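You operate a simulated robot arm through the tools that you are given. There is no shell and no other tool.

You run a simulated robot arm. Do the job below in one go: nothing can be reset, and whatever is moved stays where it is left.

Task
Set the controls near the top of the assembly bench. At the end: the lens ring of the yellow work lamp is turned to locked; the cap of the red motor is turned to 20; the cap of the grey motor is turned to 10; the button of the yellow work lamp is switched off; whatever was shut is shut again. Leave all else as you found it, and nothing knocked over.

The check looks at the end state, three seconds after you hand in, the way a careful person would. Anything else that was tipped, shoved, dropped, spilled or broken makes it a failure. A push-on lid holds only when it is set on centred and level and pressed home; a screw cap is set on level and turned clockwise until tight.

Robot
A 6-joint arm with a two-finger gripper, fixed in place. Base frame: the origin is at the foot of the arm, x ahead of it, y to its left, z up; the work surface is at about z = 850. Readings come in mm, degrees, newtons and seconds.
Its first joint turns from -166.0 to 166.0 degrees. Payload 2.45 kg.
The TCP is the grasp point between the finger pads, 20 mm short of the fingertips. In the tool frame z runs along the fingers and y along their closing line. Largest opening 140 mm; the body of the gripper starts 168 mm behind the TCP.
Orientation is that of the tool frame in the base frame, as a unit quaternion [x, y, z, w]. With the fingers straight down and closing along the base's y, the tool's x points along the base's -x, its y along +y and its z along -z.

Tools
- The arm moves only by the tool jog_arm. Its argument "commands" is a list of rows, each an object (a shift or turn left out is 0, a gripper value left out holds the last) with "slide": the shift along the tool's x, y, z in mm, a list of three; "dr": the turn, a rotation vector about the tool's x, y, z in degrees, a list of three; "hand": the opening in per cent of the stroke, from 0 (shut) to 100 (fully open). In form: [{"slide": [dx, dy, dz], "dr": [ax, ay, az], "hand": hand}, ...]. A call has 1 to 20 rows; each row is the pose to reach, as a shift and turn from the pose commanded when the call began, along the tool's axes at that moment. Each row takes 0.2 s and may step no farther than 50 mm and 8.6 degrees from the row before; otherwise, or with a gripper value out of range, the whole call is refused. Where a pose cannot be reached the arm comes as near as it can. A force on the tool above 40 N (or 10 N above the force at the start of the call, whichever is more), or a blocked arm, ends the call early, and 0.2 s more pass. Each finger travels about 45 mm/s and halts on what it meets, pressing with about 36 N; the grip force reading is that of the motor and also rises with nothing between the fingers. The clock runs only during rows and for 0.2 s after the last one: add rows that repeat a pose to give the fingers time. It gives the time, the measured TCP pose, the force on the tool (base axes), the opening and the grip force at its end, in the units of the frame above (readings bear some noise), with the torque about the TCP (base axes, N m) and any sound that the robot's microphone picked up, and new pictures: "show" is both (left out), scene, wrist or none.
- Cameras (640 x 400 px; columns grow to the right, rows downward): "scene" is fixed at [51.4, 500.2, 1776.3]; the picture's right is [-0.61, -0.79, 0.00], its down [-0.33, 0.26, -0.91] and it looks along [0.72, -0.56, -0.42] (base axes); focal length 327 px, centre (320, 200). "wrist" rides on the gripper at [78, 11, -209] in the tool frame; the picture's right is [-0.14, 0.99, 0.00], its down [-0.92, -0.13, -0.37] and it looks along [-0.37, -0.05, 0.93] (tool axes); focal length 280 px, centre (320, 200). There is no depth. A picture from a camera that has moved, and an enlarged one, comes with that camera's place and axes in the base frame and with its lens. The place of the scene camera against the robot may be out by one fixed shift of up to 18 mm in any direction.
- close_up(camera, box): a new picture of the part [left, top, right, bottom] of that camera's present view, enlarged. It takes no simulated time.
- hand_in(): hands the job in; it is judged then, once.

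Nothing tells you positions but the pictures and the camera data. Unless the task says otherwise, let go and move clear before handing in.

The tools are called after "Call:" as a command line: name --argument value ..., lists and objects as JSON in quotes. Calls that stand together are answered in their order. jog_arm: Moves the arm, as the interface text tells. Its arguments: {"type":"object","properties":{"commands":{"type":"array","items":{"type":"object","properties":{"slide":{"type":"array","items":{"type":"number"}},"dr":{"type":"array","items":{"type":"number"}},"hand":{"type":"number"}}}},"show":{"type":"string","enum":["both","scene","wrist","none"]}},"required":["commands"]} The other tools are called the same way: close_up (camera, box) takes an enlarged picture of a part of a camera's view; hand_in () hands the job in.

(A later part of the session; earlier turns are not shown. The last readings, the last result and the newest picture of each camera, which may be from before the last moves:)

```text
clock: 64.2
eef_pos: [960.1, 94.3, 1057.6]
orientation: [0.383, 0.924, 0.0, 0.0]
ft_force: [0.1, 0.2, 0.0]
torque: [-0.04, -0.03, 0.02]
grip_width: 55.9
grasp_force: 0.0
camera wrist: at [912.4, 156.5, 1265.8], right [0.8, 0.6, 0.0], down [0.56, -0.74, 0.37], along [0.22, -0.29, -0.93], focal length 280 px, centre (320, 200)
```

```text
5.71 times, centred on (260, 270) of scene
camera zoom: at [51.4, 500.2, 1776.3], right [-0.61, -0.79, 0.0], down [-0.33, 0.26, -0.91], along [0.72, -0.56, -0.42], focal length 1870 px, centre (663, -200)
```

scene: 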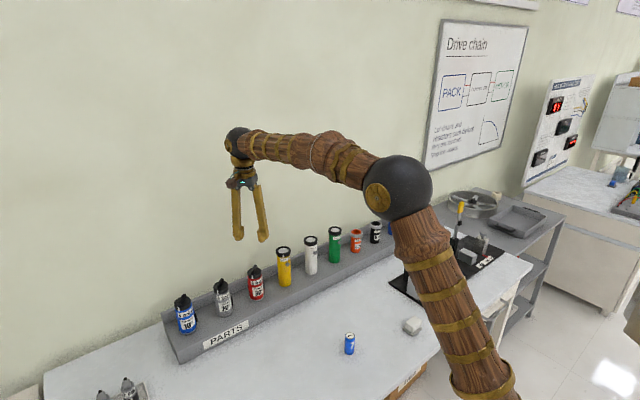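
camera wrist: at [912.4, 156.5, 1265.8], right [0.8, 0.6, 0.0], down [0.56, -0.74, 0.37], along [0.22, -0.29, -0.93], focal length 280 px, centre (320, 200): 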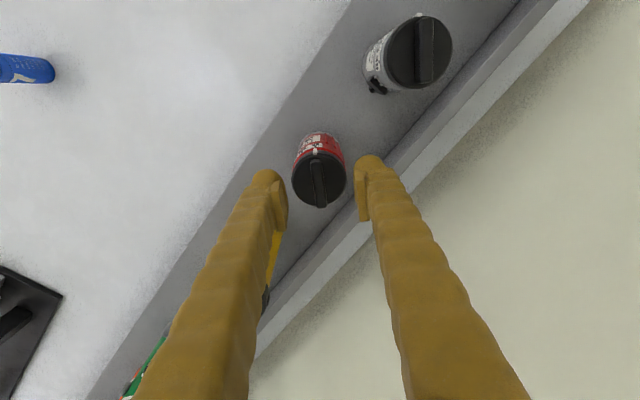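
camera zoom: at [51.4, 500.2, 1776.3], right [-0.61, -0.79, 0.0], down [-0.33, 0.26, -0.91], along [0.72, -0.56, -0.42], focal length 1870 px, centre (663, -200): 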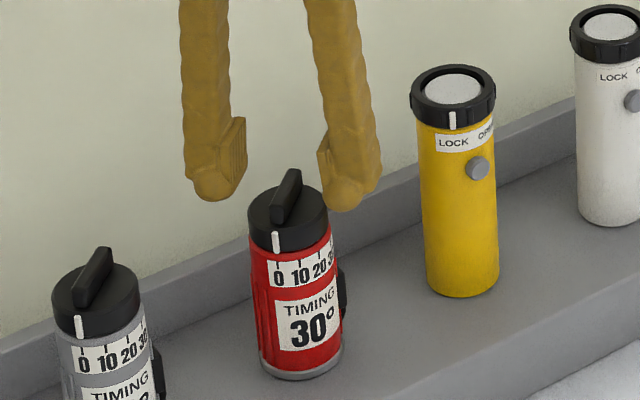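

Call:
jog_arm --commands '[{"slide": [2, -0.3, 1]}, {"slide": [3.7, -0.3, 2]}, {"slide": [3.7, -0.3, 3]}, {"slide": [3.7, -0.3, 3.5], "hand": 30}, {"slide": [3.7, -0.3, 3.5], "hand": 22}, {"slide": [3.7, -0.3, 3.5], "hand": 16}, {"slide": [3.7, -0.3, 3.5], "hand": 14}]' --show "none"

Call:
close_up --camera "wrist" --box '[260, 140, 380, 240]'

Call:
close_up --camera "scene" --box '[220, 235, 300, 305]'

```text
clock: 65.8
eef_pos: [956.0, 96.2, 1054.8]
orientation: [0.383, 0.924, 0.0, 0.001]
ft_force: [-0.9, -0.4, -0.4]
torque: [0.01, 0.01, 0.02]
grip_width: 19.8
grasp_force: 0.0
```

```text
4.00 times, centred on (320, 190) of wrist
camera zoom: at [908.6, 158.5, 1262.9], right [0.8, 0.6, 0.0], down [0.56, -0.74, 0.37], along [0.22, -0.29, -0.93], focal length 1122 px, centre (320, 240)
```

zoom: 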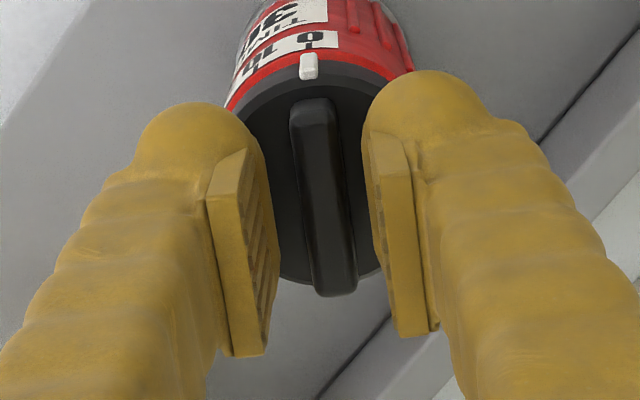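

```text
5.71 times, centred on (260, 270) of scene
camera zoom: at [51.4, 500.2, 1776.3], right [-0.61, -0.79, 0.0], down [-0.33, 0.26, -0.91], along [0.72, -0.56, -0.42], focal length 1870 px, centre (663, -200)
```

zoom: 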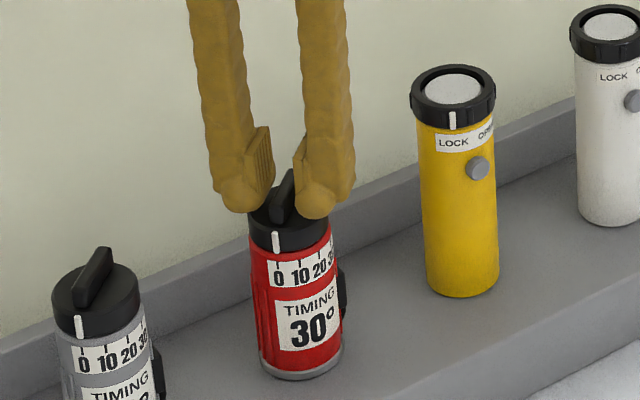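

Call:
jog_arm --commands '[{"slide": [0, 1, 0], "hand": 13}, {"slide": [0, 1, 0], "hand": 11}, {"slide": [0, 1, 0], "hand": 9}, {"slide": [0, 1, 0], "hand": 7}, {"slide": [0, 1, 0], "hand": 5}, {"slide": [0, 1, 0], "hand": 5}]' --show "none"

Call:
close_up --camera "wrist" --box '[260, 140, 380, 240]'

Call:
close_up --camera "scene" --box '[220, 235, 300, 305]'

```text
clock: 67.2
eef_pos: [955.9, 97.6, 1054.5]
orientation: [0.383, 0.924, 0.0, 0.0]
ft_force: [-0.1, -1.1, -0.9]
torque: [-0.02, 0.01, -0.01]
grip_width: 8.8
grasp_force: 36.0
```

```text
4.00 times, centred on (320, 190) of wrist
camera zoom: at [909.3, 159.4, 1262.8], right [0.8, 0.6, 0.0], down [0.56, -0.74, 0.37], along [0.22, -0.29, -0.93], focal length 1122 px, centre (320, 240)
```

zoom: 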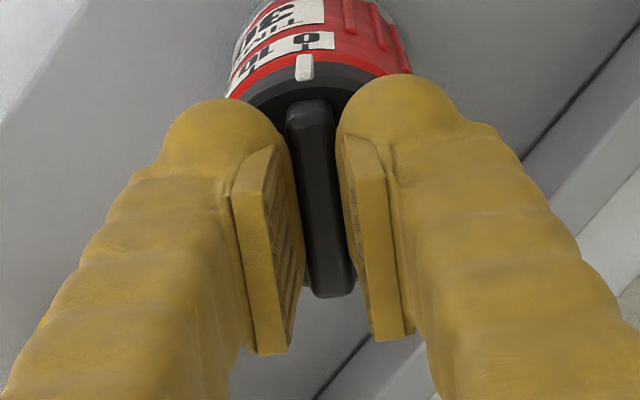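

```text
5.71 times, centred on (260, 270) of scene
camera zoom: at [51.4, 500.2, 1776.3], right [-0.61, -0.79, 0.0], down [-0.33, 0.26, -0.91], along [0.72, -0.56, -0.42], focal length 1870 px, centre (663, -200)
```

zoom: 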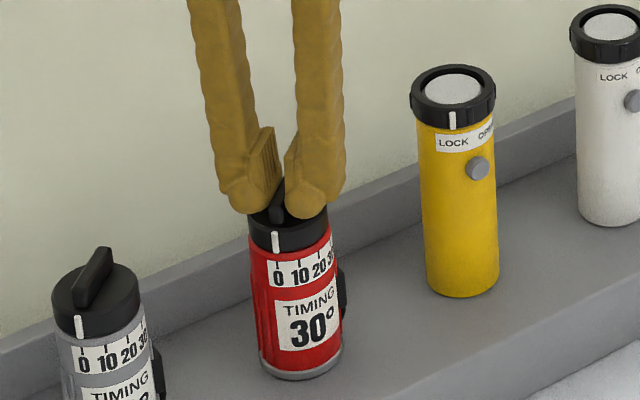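

The bar is gripped at 8.8 mm and the motor is undisturbed. I'll press down slightly and turn 10° anticlockwise as a test.

Call:
jog_arm --commands '[{"slide": [0, 0, 0.5], "hand": 5}, {"slide": [0, 0, 0.9], "hand": 5}, {"slide": [0, 0, 0.9], "dr": [0, 0, -3], "hand": 5}, {"slide": [0, 0, 0.9], "dr": [0, 0, -6], "hand": 5}, {"slide": [0, 0, 0.9], "dr": [0, 0, -10], "hand": 5}, {"slide": [0, 0, 0.9], "dr": [0, 0, -10], "hand": 5}]' --show "none"

Call:
close_up --camera "scene" --box '[220, 235, 300, 305]'

Call:
close_up --camera "wrist" --box '[260, 140, 380, 240]'

```text
clock: 68.6
eef_pos: [954.9, 97.0, 1054.5]
orientation: [0.301, 0.954, 0.0, 0.002]
ft_force: [-3.9, -2.9, 21.9]
torque: [0.08, 0.21, -0.01]
grip_width: 8.7
grasp_force: 36.1
```

```text
5.71 times, centred on (260, 270) of scene
camera zoom: at [51.4, 500.2, 1776.3], right [-0.61, -0.79, 0.0], down [-0.33, 0.26, -0.91], along [0.72, -0.56, -0.42], focal length 1870 px, centre (663, -200)
```

zoom: 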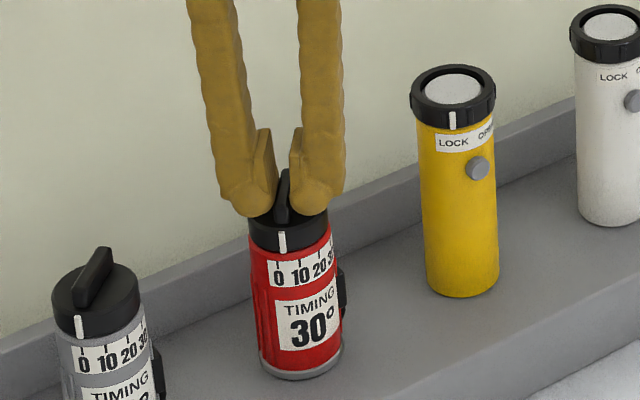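

```text
4.00 times, centred on (320, 190) of wrist
camera zoom: at [898.8, 149.7, 1262.6], right [0.68, 0.73, 0.0], down [0.68, -0.63, 0.37], along [0.27, -0.25, -0.93], focal length 1122 px, centre (320, 240)
```

zoom: 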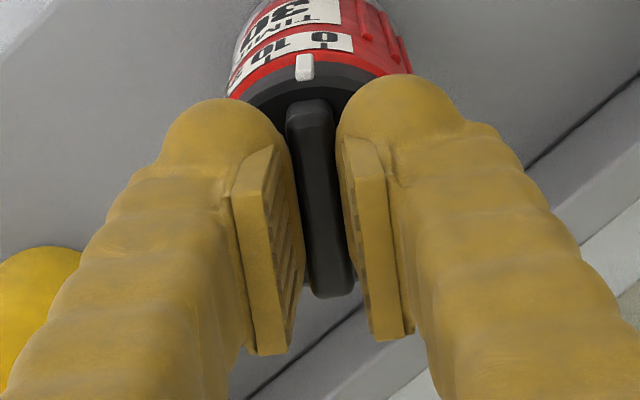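

The cap turns and the body stays. I'll continue to about 50° total.

Call:
jog_arm --commands '[{"slide": [0, 0, -0.4], "dr": [0, 0, -5], "hand": 5}, {"slide": [0, 0, -0.4], "dr": [0, 0, -10], "hand": 5}, {"slide": [0, 0, -0.4], "dr": [0, 0, -15], "hand": 5}, {"slide": [0, 0, -0.4], "dr": [0, 0, -20], "hand": 5}, {"slide": [0, 0, -0.4], "dr": [0, 0, -25], "hand": 5}, {"slide": [0, 0, -0.4], "dr": [0, 0, -30], "hand": 5}, {"slide": [0, 0, -0.4], "dr": [0, 0, -35], "hand": 5}, {"slide": [0, 0, -0.4], "dr": [0, 0, -40], "hand": 5}, {"slide": [0, 0, -0.4], "dr": [0, 0, -40], "hand": 5}]' --show "none"

Call:
close_up --camera "scene" --box '[220, 235, 300, 305]'

Call:
close_up --camera "wrist" --box '[260, 110, 380, 210]'

```text
clock: 70.6
eef_pos: [956.0, 97.1, 1054.5]
orientation: [-0.044, 0.999, 0.0, 0.001]
ft_force: [-0.9, -4.5, 17.1]
torque: [-0.1, 0.2, 0.0]
grip_width: 8.6
grasp_force: 35.7
```

```text
5.71 times, centred on (260, 270) of scene
camera zoom: at [51.4, 500.2, 1776.3], right [-0.61, -0.79, 0.0], down [-0.33, 0.26, -0.91], along [0.72, -0.56, -0.42], focal length 1870 px, centre (663, -200)
```

zoom: 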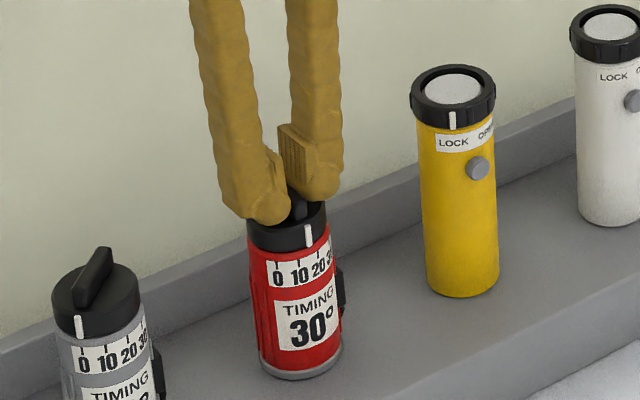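

```text
4.00 times, centred on (320, 160) of wrist
camera zoom: at [877.8, 99.9, 1262.6], right [0.05, 1.0, 0.0], down [0.93, -0.05, 0.37], along [0.37, -0.02, -0.93], focal length 1122 px, centre (320, 360)
```

zoom: 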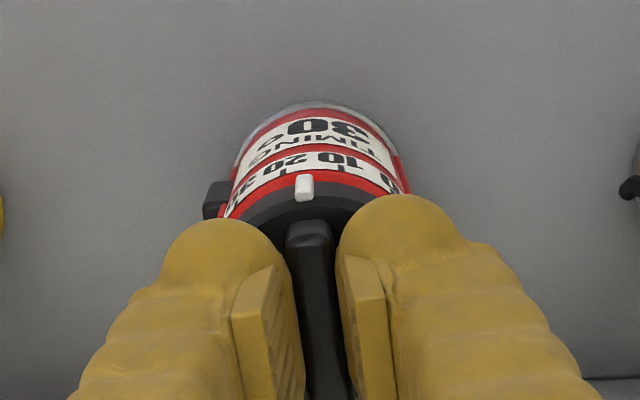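

Call:
close_up --camera "wrist" --box '[296, 130, 344, 165]'

Call:
jog_arm --commands '[{"dr": [0, 0, -2.5], "hand": 5}, {"dr": [0, 0, -5], "hand": 5}, {"dr": [0, 0, -7.5], "hand": 5}, {"dr": [0, 0, -10], "hand": 5}, {"dr": [0, 0, -10], "hand": 5}]' --show "none"

Call:
close_up --camera "wrist" --box '[296, 130, 344, 165]'

Call:
close_up --camera "scene" --box '[235, 255, 275, 305]'

```text
11.43 times, centred on (320, 148) of wrist
camera zoom: at [877.8, 99.9, 1262.6], right [0.05, 1.0, 0.0], down [0.93, -0.05, 0.37], along [0.37, -0.02, -0.93], focal length 3204 px, centre (320, 800)
```

zoom: 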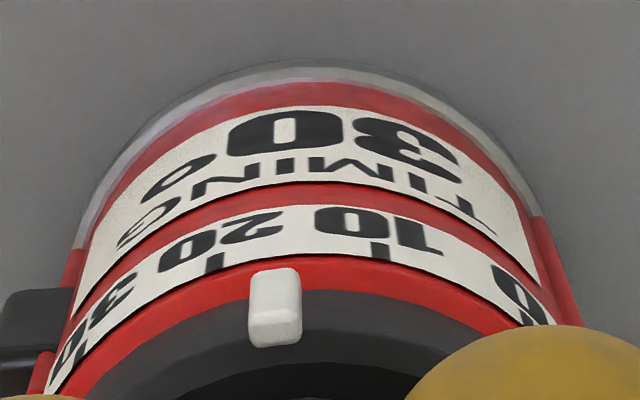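

```text
clock: 71.8
eef_pos: [955.4, 96.7, 1053.8]
orientation: [-0.13, 0.992, 0.001, -0.001]
ft_force: [0.5, -3.0, 5.4]
torque: [-0.01, 0.02, 0.0]
grip_width: 8.9
grasp_force: 36.0
```

```text
11.43 times, centred on (320, 148) of wrist
camera zoom: at [878.4, 86.7, 1262.8], right [-0.12, 0.99, 0.0], down [0.92, 0.12, 0.37], along [0.37, 0.05, -0.93], focal length 3204 px, centre (320, 800)
```

zoom: 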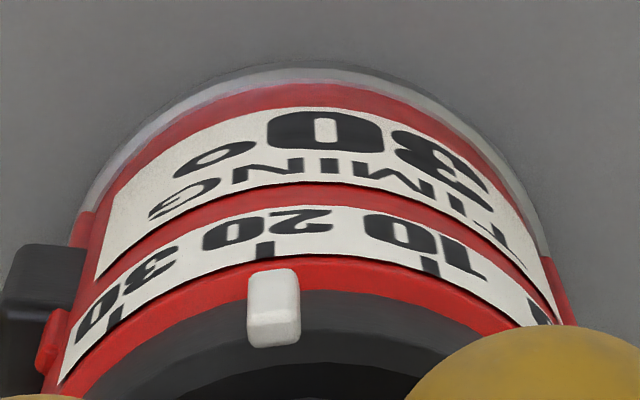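

```text
8.00 times, centred on (255, 280) of scene
camera zoom: at [51.4, 500.2, 1776.3], right [-0.61, -0.79, 0.0], down [-0.33, 0.26, -0.91], along [0.72, -0.56, -0.42], focal length 2618 px, centre (840, -440)
```

zoom: 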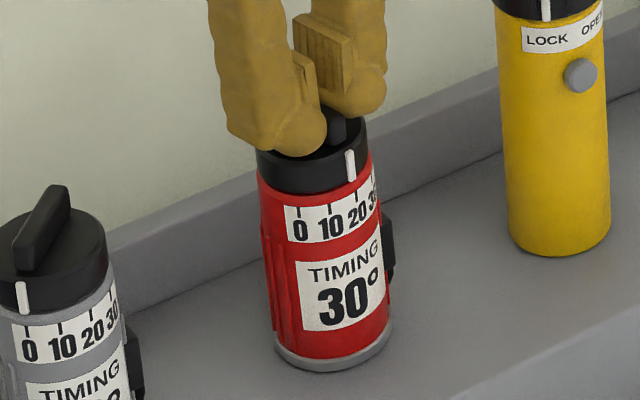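

Gripper angle is exactly 60°, but the mark-to-tick comparison says the tick spacing is closer to 32°, so the mark is about 4° short of 20. I'll turn 4° more.

Call:
jog_arm --commands '[{"slide": [0, 0, 0.4], "dr": [0, 0, -1.3], "hand": 5}, {"slide": [0, 0, 0.4], "dr": [0, 0, -2.6], "hand": 5}, {"slide": [0, 0, 0.4], "dr": [0, 0, -4], "hand": 5}, {"slide": [0, 0, 0.4], "dr": [0, 0, -4], "hand": 5}]' --show "none"

Call:
close_up --camera "wrist" --box '[296, 130, 344, 165]'

Call:
close_up --camera "scene" --box '[245, 268, 275, 292]'

```text
clock: 72.8
eef_pos: [955.7, 96.3, 1054.1]
orientation: [-0.165, 0.986, -0.001, 0.0]
ft_force: [2.8, -2.2, 8.9]
torque: [0.05, -0.25, -0.02]
grip_width: 8.9
grasp_force: 35.3
```

```text
11.43 times, centred on (320, 148) of wrist
camera zoom: at [878.9, 80.6, 1262.6], right [-0.19, 0.98, 0.0], down [0.91, 0.18, 0.37], along [0.36, 0.07, -0.93], focal length 3204 px, centre (320, 800)
```

zoom: 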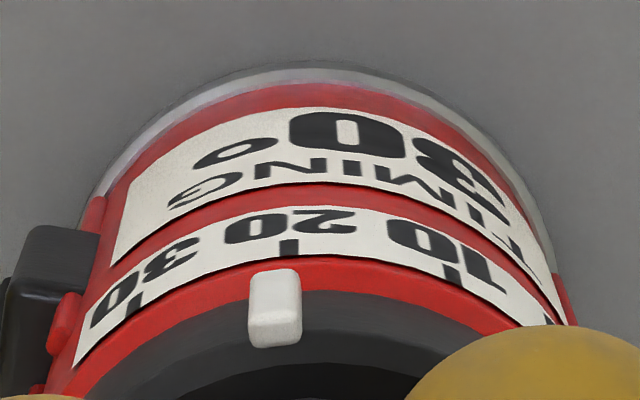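

```text
16.00 times, centred on (260, 280) of scene
camera zoom: at [51.4, 500.2, 1776.3], right [-0.61, -0.79, 0.0], down [-0.33, 0.26, -0.91], along [0.72, -0.56, -0.42], focal length 5236 px, centre (1280, -1080)
```

zoom: 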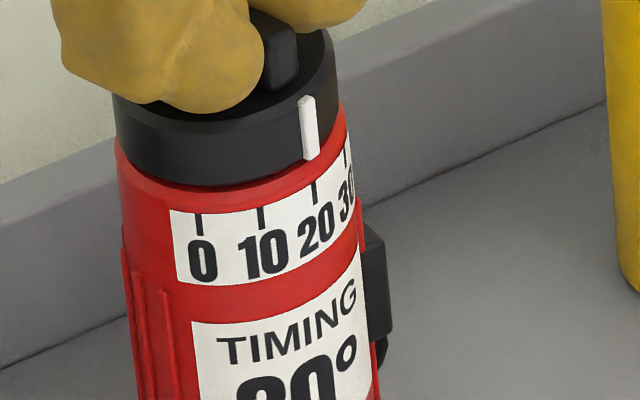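

Call:
close_up --camera "scene" --box '[252, 270, 268, 286]'

Call:
close_up --camera "scene" --box '[212, 284, 228, 300]'

Call:
close_up --camera "wrist" --box '[305, 138, 329, 156]'

```text
16.00 times, centred on (260, 278) of scene
camera zoom: at [51.4, 500.2, 1776.3], right [-0.61, -0.79, 0.0], down [-0.33, 0.26, -0.91], along [0.72, -0.56, -0.42], focal length 5236 px, centre (1280, -1048)
```

zoom: 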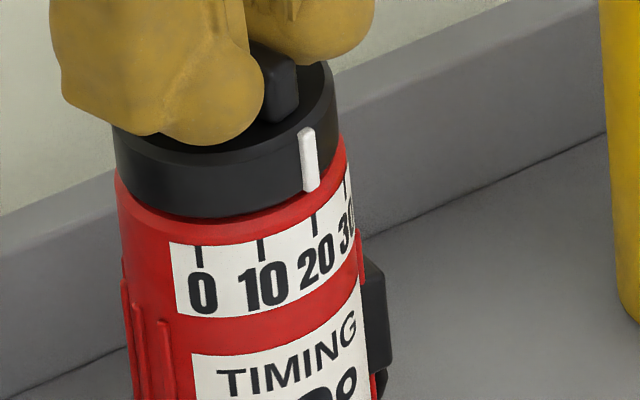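

```text
16.00 times, centred on (220, 292) of scene
camera zoom: at [51.4, 500.2, 1776.3], right [-0.61, -0.79, 0.0], down [-0.33, 0.26, -0.91], along [0.72, -0.56, -0.42], focal length 5236 px, centre (1920, -1272)
```

zoom: 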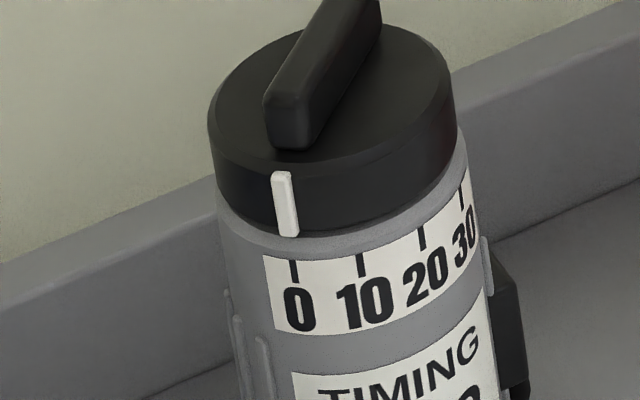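

```text
16.00 times, centred on (317, 147) of wrist
camera zoom: at [878.9, 80.6, 1262.6], right [-0.19, 0.98, 0.0], down [0.91, 0.18, 0.37], along [0.36, 0.07, -0.93], focal length 4486 px, centre (368, 1048)
```

zoom: 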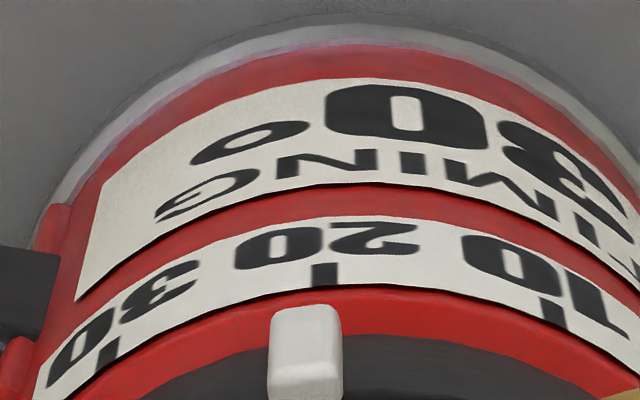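

In the scene view the red cap's mark now extends straight onto the 20 tick, the same way the untouched grey cap's mark extends onto 0. I'll release and rise.

Call:
jog_arm --commands '[{"slide": [0, 0, -0.5], "hand": 5}, {"slide": [0, 0, -0.5], "hand": 9}, {"slide": [0, 0, -0.5], "hand": 14}, {"slide": [0, 0, -0.5], "hand": 22}, {"slide": [0, 0, -0.5], "hand": 32}, {"slide": [0, 0, -0.5], "hand": 40}]' --show "none"

Call:
jog_arm --commands '[{"slide": [0, 0, -30]}, {"slide": [0, 0, -70]}, {"slide": [0, 0, -110]}, {"slide": [0, 0, -110]}]' --show "wrist"

Call:
close_up --camera "scene" --box '[235, 255, 275, 305]'

Call:
close_up --camera "scene" --box '[252, 270, 268, 286]'

```text
clock: 74.2
eef_pos: [955.4, 96.3, 1053.3]
orientation: [-0.165, 0.986, 0.0, 0.0]
ft_force: [-1.0, -0.3, -0.8]
torque: [0.03, 0.01, -0.02]
grip_width: 56.3
grasp_force: 0.0
```

```text
clock: 75.2
eef_pos: [952.7, 97.5, 1162.1]
orientation: [-0.165, 0.986, 0.0, 0.0]
ft_force: [0.4, 0.3, -0.2]
torque: [0.02, 0.01, 0.0]
grip_width: 56.1
grasp_force: 0.1
camera wrist: at [876.8, 80.8, 1371.4], right [-0.19, 0.98, 0.0], down [0.91, 0.18, 0.37], along [0.36, 0.07, -0.93], focal length 280 px, centre (320, 200)
```

wrist: 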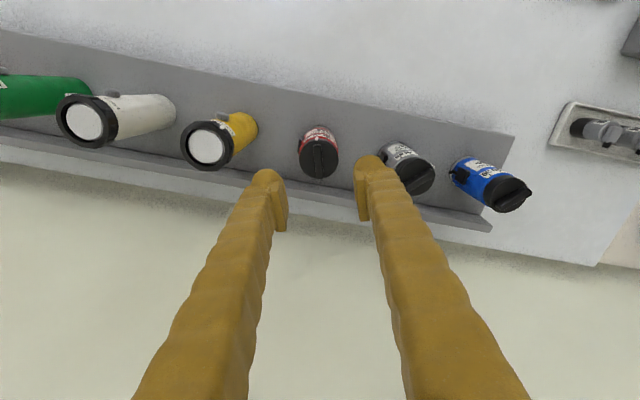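

```text
8.00 times, centred on (255, 280) of scene
camera zoom: at [51.4, 500.2, 1776.3], right [-0.61, -0.79, 0.0], down [-0.33, 0.26, -0.91], along [0.72, -0.56, -0.42], focal length 2618 px, centre (840, -440)
```

zoom: 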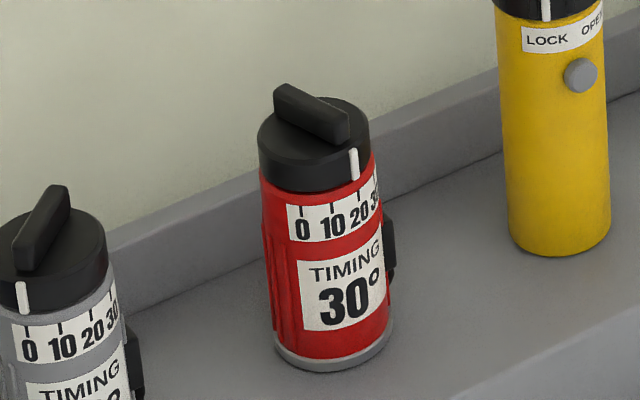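

```text
16.00 times, centred on (260, 278) of scene
camera zoom: at [51.4, 500.2, 1776.3], right [-0.61, -0.79, 0.0], down [-0.33, 0.26, -0.91], along [0.72, -0.56, -0.42], focal length 5236 px, centre (1280, -1048)
```

zoom: 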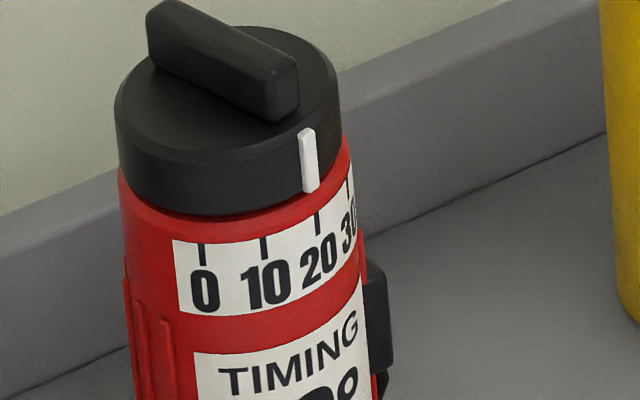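

Call:
close_up --camera "wrist" --box '[296, 115, 344, 185]'

Call:
close_up --camera "wrist" --box '[306, 120, 330, 138]'

```text
5.71 times, centred on (320, 150) of wrist
camera zoom: at [876.8, 80.8, 1371.4], right [-0.19, 0.98, 0.0], down [0.91, 0.18, 0.37], along [0.36, 0.07, -0.93], focal length 1602 px, centre (320, 486)
```

zoom: 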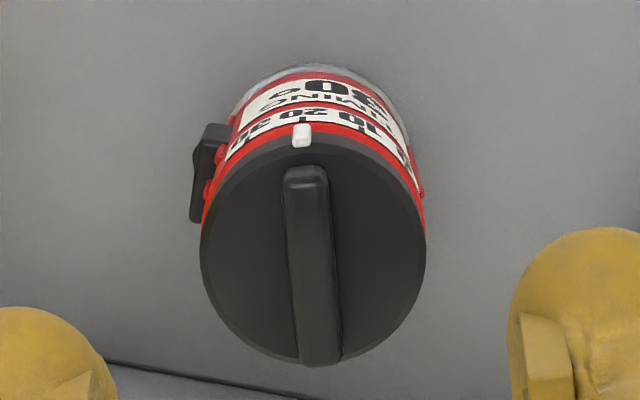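

```text
16.00 times, centred on (318, 129) of wrist
camera zoom: at [876.8, 80.8, 1371.4], right [-0.19, 0.98, 0.0], down [0.91, 0.18, 0.37], along [0.36, 0.07, -0.93], focal length 4486 px, centre (352, 1336)
```

zoom: 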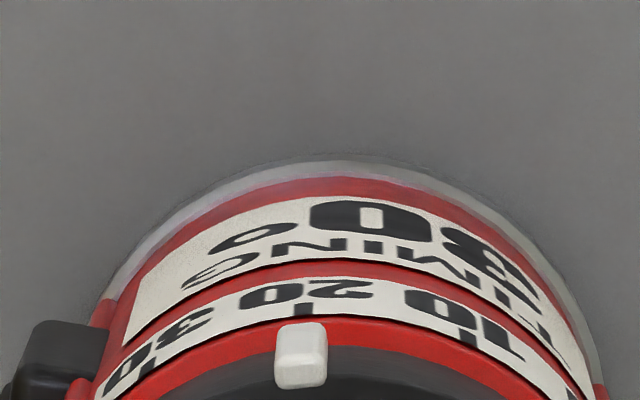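

Red reads 20 within about a degree and hasn't moved on the shelf. Next is the grey motor at about (957, 216): I'll move over it and turn the fingers across its bar (45°).

Call:
jog_arm --commands '[{"slide": [-10, 25, 0], "dr": [0, 0, 8]}, {"slide": [-20, 50, 0], "dr": [0, 0, 16]}, {"slide": [-30, 80, 0], "dr": [0, 0, 24]}, {"slide": [-42.5, 111, 0], "dr": [0, 0, 32]}, {"slide": [-42.5, 111, 0], "dr": [0, 0, 40]}, {"slide": [-42.5, 111, 0], "dr": [0, 0, 48]}, {"slide": [-42.5, 111, 0], "dr": [0, 0, 56]}, {"slide": [-42.5, 111, 0], "dr": [0, 0, 64]}, {"slide": [-42.5, 111, 0], "dr": [0, 0, 64]}]'

Call:
close_up --camera "wrist" --box '[270, 100, 370, 200]'

```text
clock: 77.2
eef_pos: [958.0, 216.2, 1165.0]
orientation: [0.383, 0.924, 0.0, 0.001]
ft_force: [0.4, 0.6, -0.1]
torque: [0.01, -0.01, 0.02]
grip_width: 56.1
grasp_force: 0.1
camera wrist: at [912.5, 277.8, 1372.2], right [0.8, 0.6, 0.0], down [0.56, -0.74, 0.37], along [0.22, -0.29, -0.93], focal length 280 px, centre (320, 200)
```

scene: 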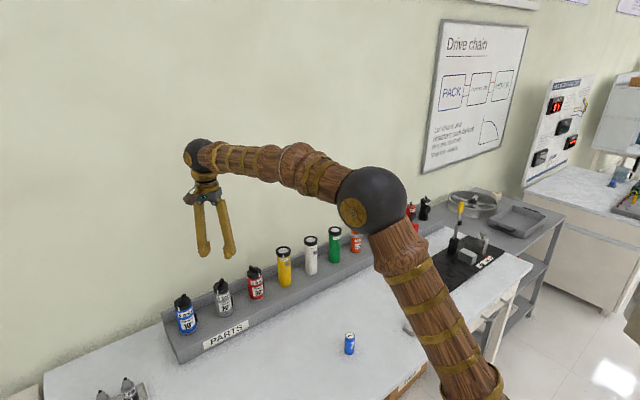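
wrist: 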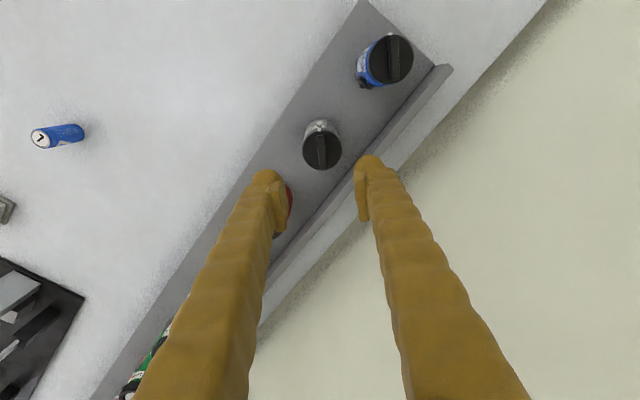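

```text
4.00 times, centred on (320, 150) of wrist
camera zoom: at [912.5, 277.8, 1372.2], right [0.8, 0.6, 0.0], down [0.56, -0.74, 0.37], along [0.22, -0.29, -0.93], focal length 1122 px, centre (320, 400)
```

zoom: 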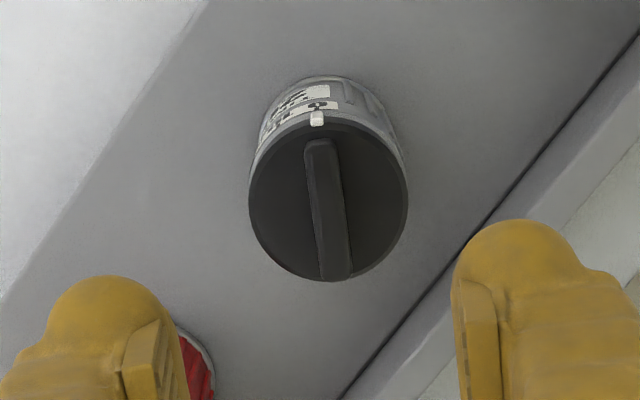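

Call:
jog_arm --commands '[{"slide": [3, 2, 35]}, {"slide": [7.5, 3.7, 75]}, {"slide": [7.5, 3.7, 100]}, {"slide": [7.5, 3.7, 107]}, {"slide": [7.5, 3.7, 107]}]' --show "none"

Call:
close_up --camera "wrist" --box '[260, 140, 380, 240]'

Call:
close_up --camera "scene" --box '[190, 245, 270, 315]'

```text
clock: 78.4
eef_pos: [957.7, 222.3, 1057.2]
orientation: [0.383, 0.924, -0.001, 0.001]
ft_force: [0.0, 0.3, -0.3]
torque: [-0.01, -0.02, -0.03]
grip_width: 56.0
grasp_force: 0.0
```

```text
4.00 times, centred on (320, 190) of wrist
camera zoom: at [910.5, 285.4, 1265.1], right [0.8, 0.6, 0.0], down [0.56, -0.74, 0.37], along [0.22, -0.29, -0.93], focal length 1122 px, centre (320, 240)
```

zoom: 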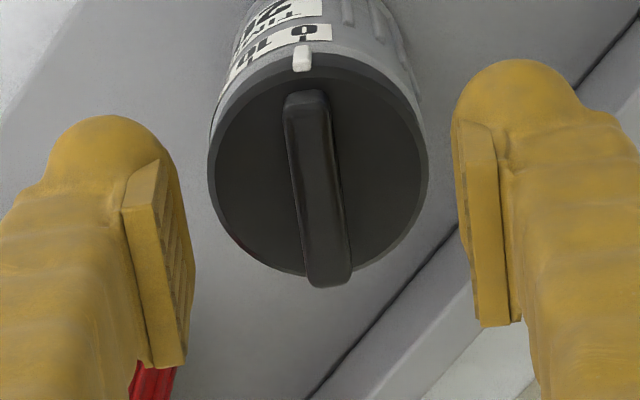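

```text
5.71 times, centred on (230, 280) of scene
camera zoom: at [51.4, 500.2, 1776.3], right [-0.61, -0.79, 0.0], down [-0.33, 0.26, -0.91], along [0.72, -0.56, -0.42], focal length 1870 px, centre (834, -257)
```

zoom: 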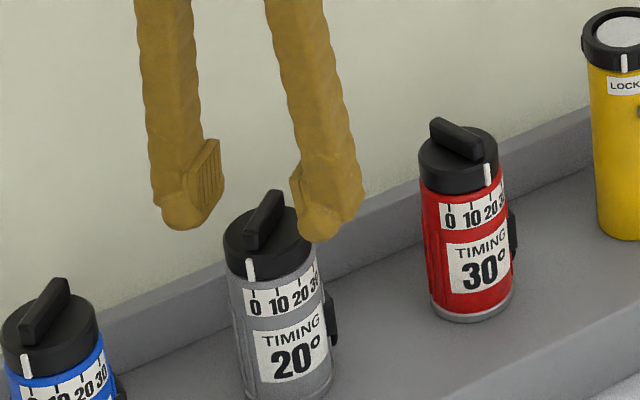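

Call:
jog_arm --commands '[{"slide": [1, -0.4, 1]}, {"slide": [1, -0.4, 2]}, {"slide": [1, -0.4, 3.2], "hand": 30}, {"slide": [1, -0.4, 3.2], "hand": 22}, {"slide": [1, -0.4, 3.2], "hand": 16}, {"slide": [1, -0.4, 3.2], "hand": 13}, {"slide": [1, -0.4, 3.2], "hand": 13}]' --show "none"

Call:
close_up --camera "wrist" --box '[260, 140, 380, 240]'

Call:
close_up --camera "scene" --box '[190, 245, 270, 315]'

```text
clock: 80.0
eef_pos: [956.7, 223.2, 1054.9]
orientation: [0.383, 0.924, 0.0, 0.002]
ft_force: [0.2, 0.4, 0.1]
torque: [0.02, -0.02, -0.02]
grip_width: 18.3
grasp_force: 0.0
```

```text
4.00 times, centred on (320, 190) of wrist
camera zoom: at [909.9, 285.8, 1262.4], right [0.8, 0.6, 0.0], down [0.56, -0.74, 0.37], along [0.22, -0.29, -0.93], focal length 1122 px, centre (320, 240)
```

zoom: 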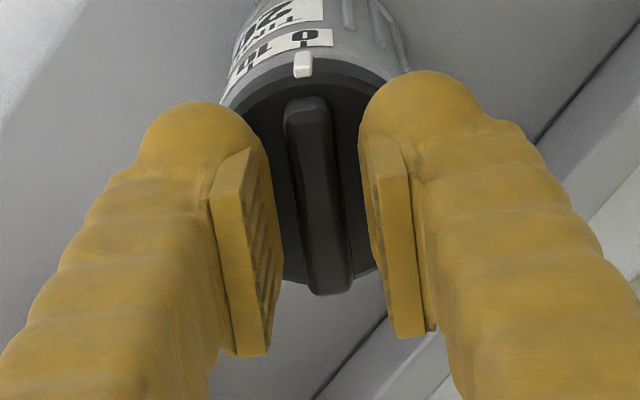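

```text
5.71 times, centred on (230, 280) of scene
camera zoom: at [51.4, 500.2, 1776.3], right [-0.61, -0.79, 0.0], down [-0.33, 0.26, -0.91], along [0.72, -0.56, -0.42], focal length 1870 px, centre (834, -257)
```

zoom: 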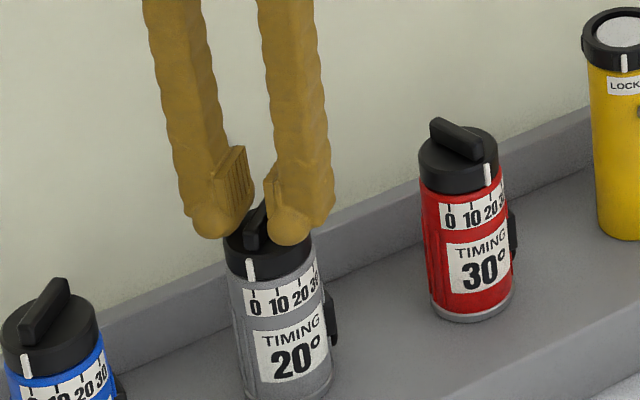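

Call:
jog_arm --commands '[{"hand": 11}, {"hand": 9}, {"hand": 7}, {"hand": 5}, {"hand": 5}, {"slide": [0, 0, 0.5], "hand": 5}, {"slide": [0, 0, 0.9], "hand": 5}, {"slide": [0, 0, 0.9], "hand": 5}]' --show "none"

Call:
close_up --camera "wrist" --box '[296, 140, 344, 175]'

Call:
close_up --camera "scene" --box '[190, 245, 270, 315]'

```text
clock: 81.8
eef_pos: [956.4, 222.4, 1053.6]
orientation: [0.383, 0.924, 0.0, 0.001]
ft_force: [-0.3, 0.1, 11.3]
torque: [0.08, 0.07, 0.0]
grip_width: 8.8
grasp_force: 35.8
```

```text
11.43 times, centred on (320, 158) of wrist
camera zoom: at [909.4, 285.5, 1262.2], right [0.8, 0.6, 0.0], down [0.56, -0.74, 0.37], along [0.22, -0.29, -0.93], focal length 3204 px, centre (320, 686)
```

zoom: 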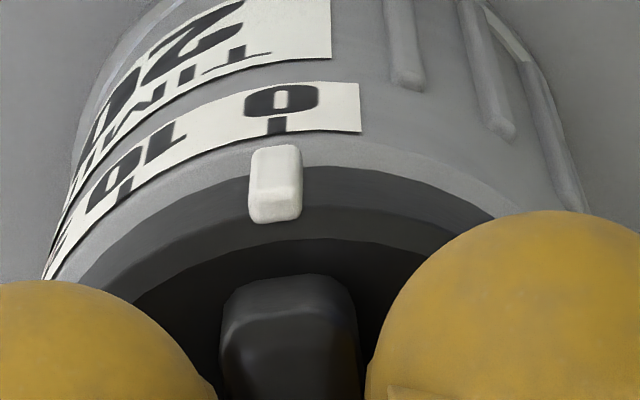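

```text
5.71 times, centred on (230, 280) of scene
camera zoom: at [51.4, 500.2, 1776.3], right [-0.61, -0.79, 0.0], down [-0.33, 0.26, -0.91], along [0.72, -0.56, -0.42], focal length 1870 px, centre (834, -257)
```

zoom: 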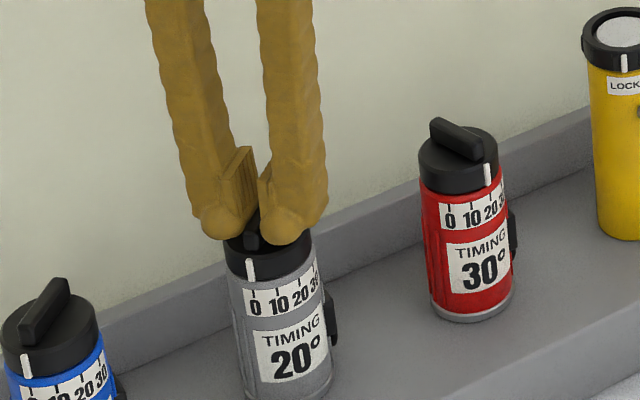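

The grey bar is gripped with light down force, and this view gives the aligned reference (mark directly under tick 0). I'll turn 31° anticlockwise.

Call:
jog_arm --commands '[{"dr": [0, 0, -4], "hand": 5}, {"dr": [0, 0, -9], "hand": 5}, {"dr": [0, 0, -14], "hand": 5}, {"dr": [0, 0, -19], "hand": 5}, {"dr": [0, 0, -24], "hand": 5}, {"dr": [0, 0, -28], "hand": 5}, {"dr": [0, 0, -31], "hand": 5}, {"dr": [0, 0, -31], "hand": 5}]' --show "none"

Call:
close_up --camera "wrist" --box '[296, 140, 344, 175]'

Call:
close_up --camera "scene" --box '[190, 245, 270, 315]'

Call:
close_up --camera "scene" --box '[212, 284, 228, 300]'

```text
clock: 83.6
eef_pos: [955.7, 223.0, 1053.1]
orientation: [0.121, 0.993, 0.0, 0.0]
ft_force: [6.0, -4.1, 18.2]
torque: [-0.18, -0.59, -0.04]
grip_width: 8.6
grasp_force: 35.6
```

```text
11.43 times, centred on (320, 158) of wrist
camera zoom: at [883.3, 251.9, 1262.1], right [0.37, 0.93, 0.0], down [0.86, -0.35, 0.37], along [0.34, -0.14, -0.93], focal length 3204 px, centre (320, 686)
```

zoom: 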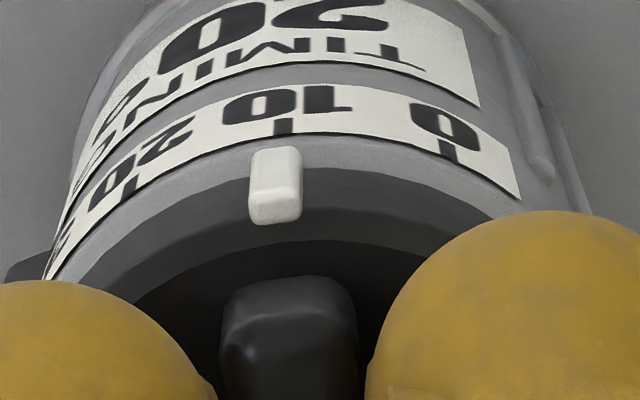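

```text
5.71 times, centred on (230, 280) of scene
camera zoom: at [51.4, 500.2, 1776.3], right [-0.61, -0.79, 0.0], down [-0.33, 0.26, -0.91], along [0.72, -0.56, -0.42], focal length 1870 px, centre (834, -257)
```

zoom: 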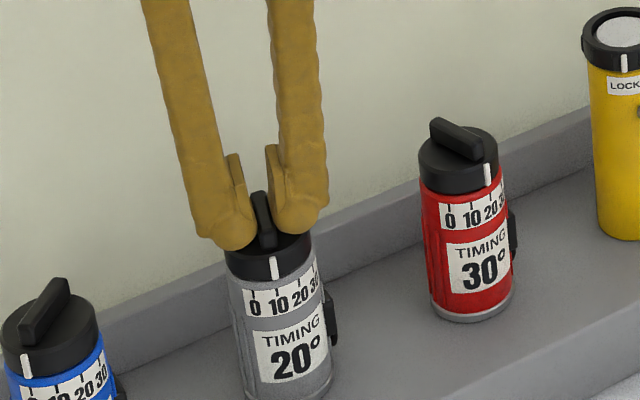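

```text
16.00 times, centred on (220, 292) of scene
camera zoom: at [51.4, 500.2, 1776.3], right [-0.61, -0.79, 0.0], down [-0.33, 0.26, -0.91], along [0.72, -0.56, -0.42], focal length 5236 px, centre (1920, -1272)
```

zoom: 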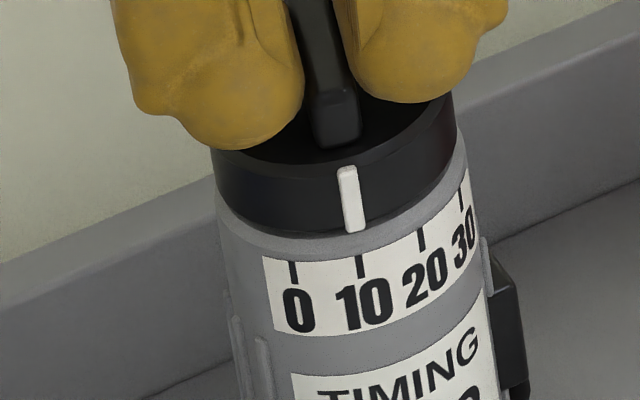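

The mark is at 10 within measurement error (about 1° either way between the two cameras). I'll ease off, release and check it free-standing.

Call:
jog_arm --commands '[{"slide": [0, 0, -0.8], "dr": [0, 0, 0], "hand": 5}, {"slide": [0, 0, -0.9], "hand": 9}, {"slide": [0, 0, -0.9], "hand": 14}, {"slide": [0, 0, -0.9], "hand": 22}, {"slide": [0, 0, -0.9], "hand": 32}, {"slide": [0, 0, -0.9], "hand": 40}]' --show "none"

Call:
close_up --camera "wrist" --box '[296, 140, 344, 175]'

Call:
close_up --camera "scene" --box '[212, 284, 228, 300]'

```text
clock: 85.0
eef_pos: [956.3, 223.4, 1055.1]
orientation: [0.122, 0.993, 0.0, 0.0]
ft_force: [0.0, -0.7, -0.4]
torque: [0.01, 0.0, -0.03]
grip_width: 56.4
grasp_force: 0.2
```

```text
11.43 times, centred on (320, 158) of wrist
camera zoom: at [883.7, 252.0, 1262.8], right [0.37, 0.93, 0.0], down [0.86, -0.35, 0.37], along [0.34, -0.14, -0.93], focal length 3204 px, centre (320, 686)
```

zoom: 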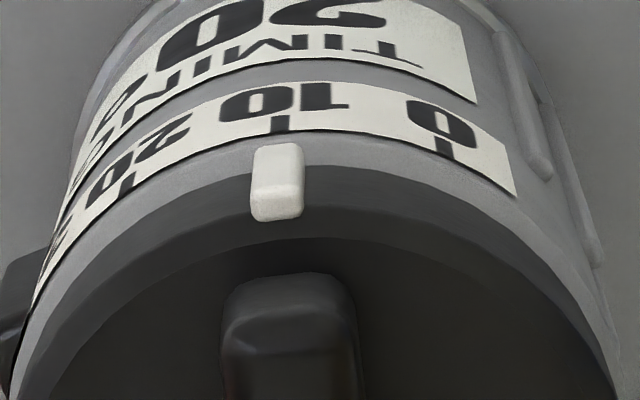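

```text
16.00 times, centred on (220, 292) of scene
camera zoom: at [51.4, 500.2, 1776.3], right [-0.61, -0.79, 0.0], down [-0.33, 0.26, -0.91], along [0.72, -0.56, -0.42], focal length 5236 px, centre (1920, -1272)
```

zoom: 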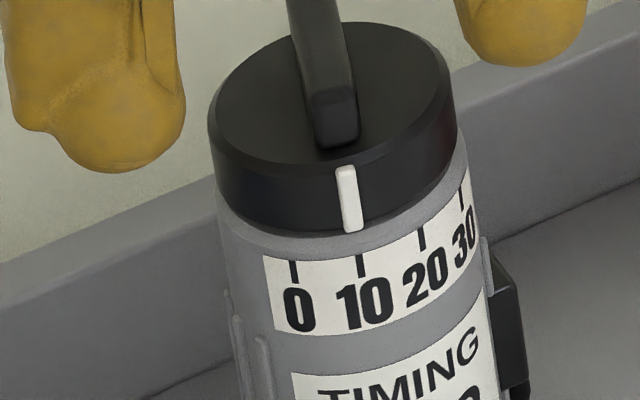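

Grey now reads 10, with the wrist view matching the aligned reference to about 0.2°. I'll go up, back away, and inspect the whole shelf.

Call:
jog_arm --commands '[{"slide": [0, 0, -30]}, {"slide": [0, 0, -70]}, {"slide": [0, 0, -110]}, {"slide": [20, 0, -140]}, {"slide": [60, 0, -150]}, {"slide": [100, 0, -160]}, {"slide": [140, -20, -160]}, {"slide": [180, -40, -160]}, {"slide": [180, -40, -160]}]'

Call:
close_up --camera "scene" --box '[160, 220, 320, 340]'

Call:
close_up --camera "scene" --box '[230, 230, 326, 310]'

Call:
close_up --camera "scene" --box '[300, 180, 460, 280]'

```text
clock: 87.0
eef_pos: [770.4, 227.6, 1211.5]
orientation: [0.122, 0.992, 0.0, 0.0]
ft_force: [-0.2, -0.2, -0.6]
torque: [0.05, 0.02, 0.01]
grip_width: 56.0
grasp_force: 0.0
camera wrist: at [698.5, 256.7, 1420.9], right [0.37, 0.93, 0.0], down [0.86, -0.35, 0.37], along [0.34, -0.14, -0.93], focal length 280 px, centre (320, 200)
```

scene: 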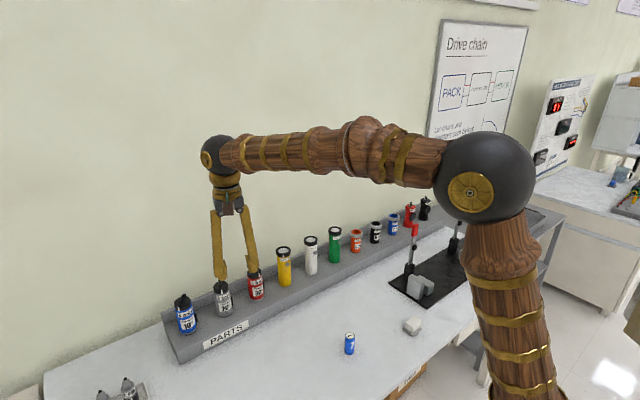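
wrist: 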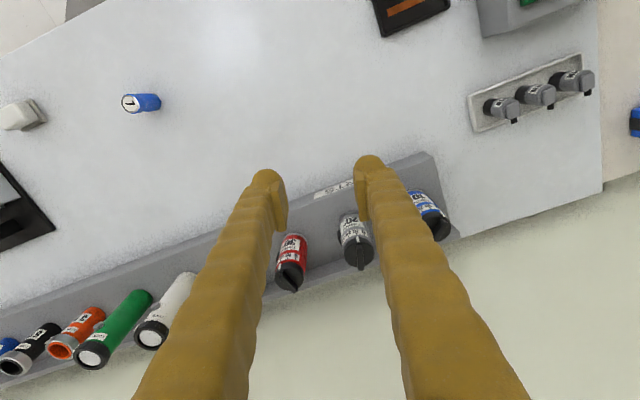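

```text
3.33 times, centred on (240, 280) of scene
camera zoom: at [51.4, 500.2, 1776.3], right [-0.61, -0.79, 0.0], down [-0.33, 0.26, -0.91], along [0.72, -0.56, -0.42], focal length 1091 px, centre (587, -67)
```

zoom: 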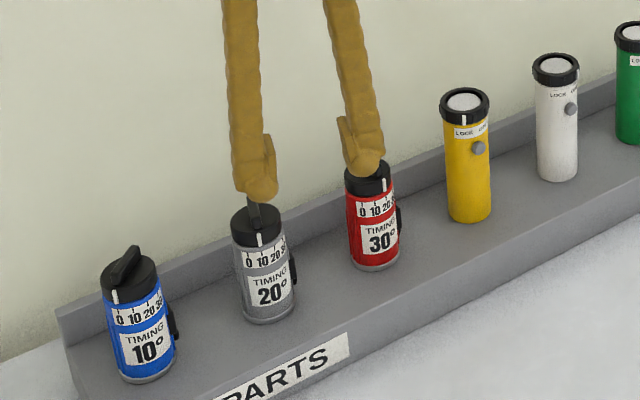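

```text
5.00 times, centred on (278, 270) of scene
camera zoom: at [51.4, 500.2, 1776.3], right [-0.61, -0.79, 0.0], down [-0.33, 0.26, -0.91], along [0.72, -0.56, -0.42], focal length 1636 px, centre (530, -150)
```

zoom: 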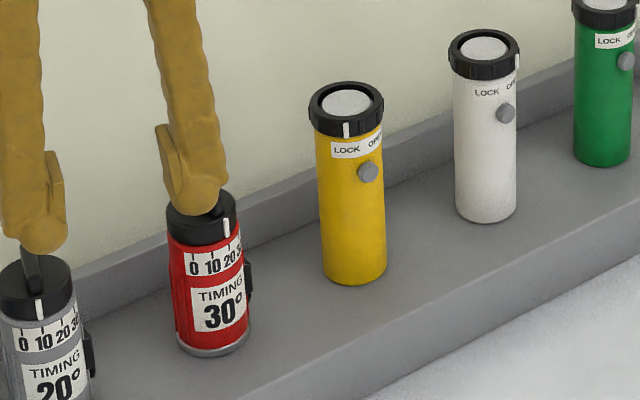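

```text
4.00 times, centred on (380, 230) of scene
camera zoom: at [51.4, 500.2, 1776.3], right [-0.61, -0.79, 0.0], down [-0.33, 0.26, -0.91], along [0.72, -0.56, -0.42], focal length 1309 px, centre (80, 80)
```

zoom: 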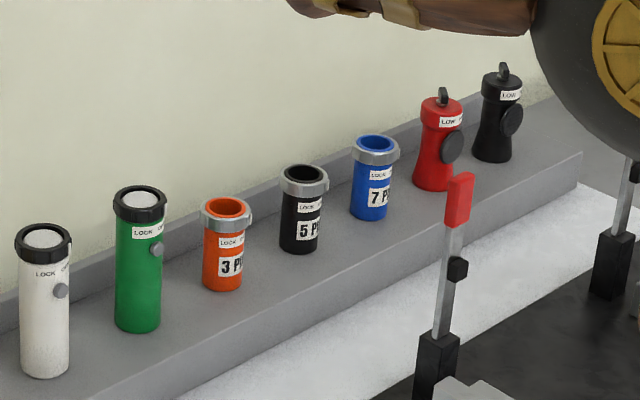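

Everything on the shelf looks in place, with red at 20, grey at 10 and the yellow ring at LOCK. I'd like one more comparison of the yellow button against its initial look, so I'll return to the earlier front viewpoint.

Call:
jog_arm --commands '[{"slide": [0, -45, 0], "dr": [0, 0, -7]}, {"slide": [0, -90, 0], "dr": [0, 0, -14]}, {"slide": [0, -135, 0], "dr": [0, 0, -14]}, {"slide": [0, -180, 0], "dr": [0, 0, -14]}, {"slide": [0, -225, 0], "dr": [0, 0, -14]}, {"slide": [0, -265, 0], "dr": [0, 0, -14]}, {"slide": [0, -265, 0], "dr": [0, 0, -14]}]' --show "wrist"

```text
clock: 88.6
eef_pos: [708.9, -28.0, 1212.4]
orientation: [-0.001, 1.0, -0.001, 0.0]
ft_force: [-1.2, -0.3, -0.5]
torque: [0.03, 0.02, -0.03]
grip_width: 56.0
grasp_force: 0.0
camera wrist: at [631.6, -18.2, 1421.3], right [0.14, 0.99, 0.0], down [0.92, -0.13, 0.37], along [0.37, -0.05, -0.93], focal length 280 px, centre (320, 200)
```

wrist: 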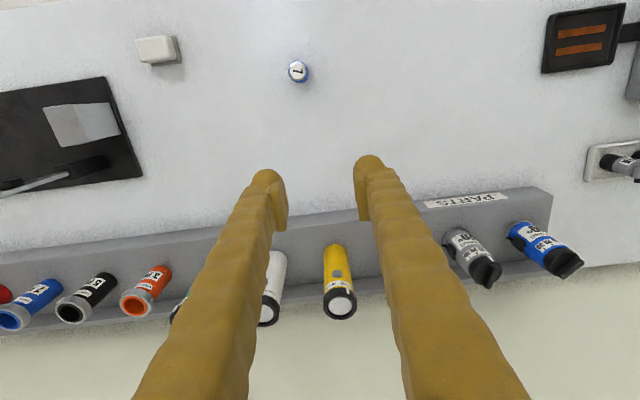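

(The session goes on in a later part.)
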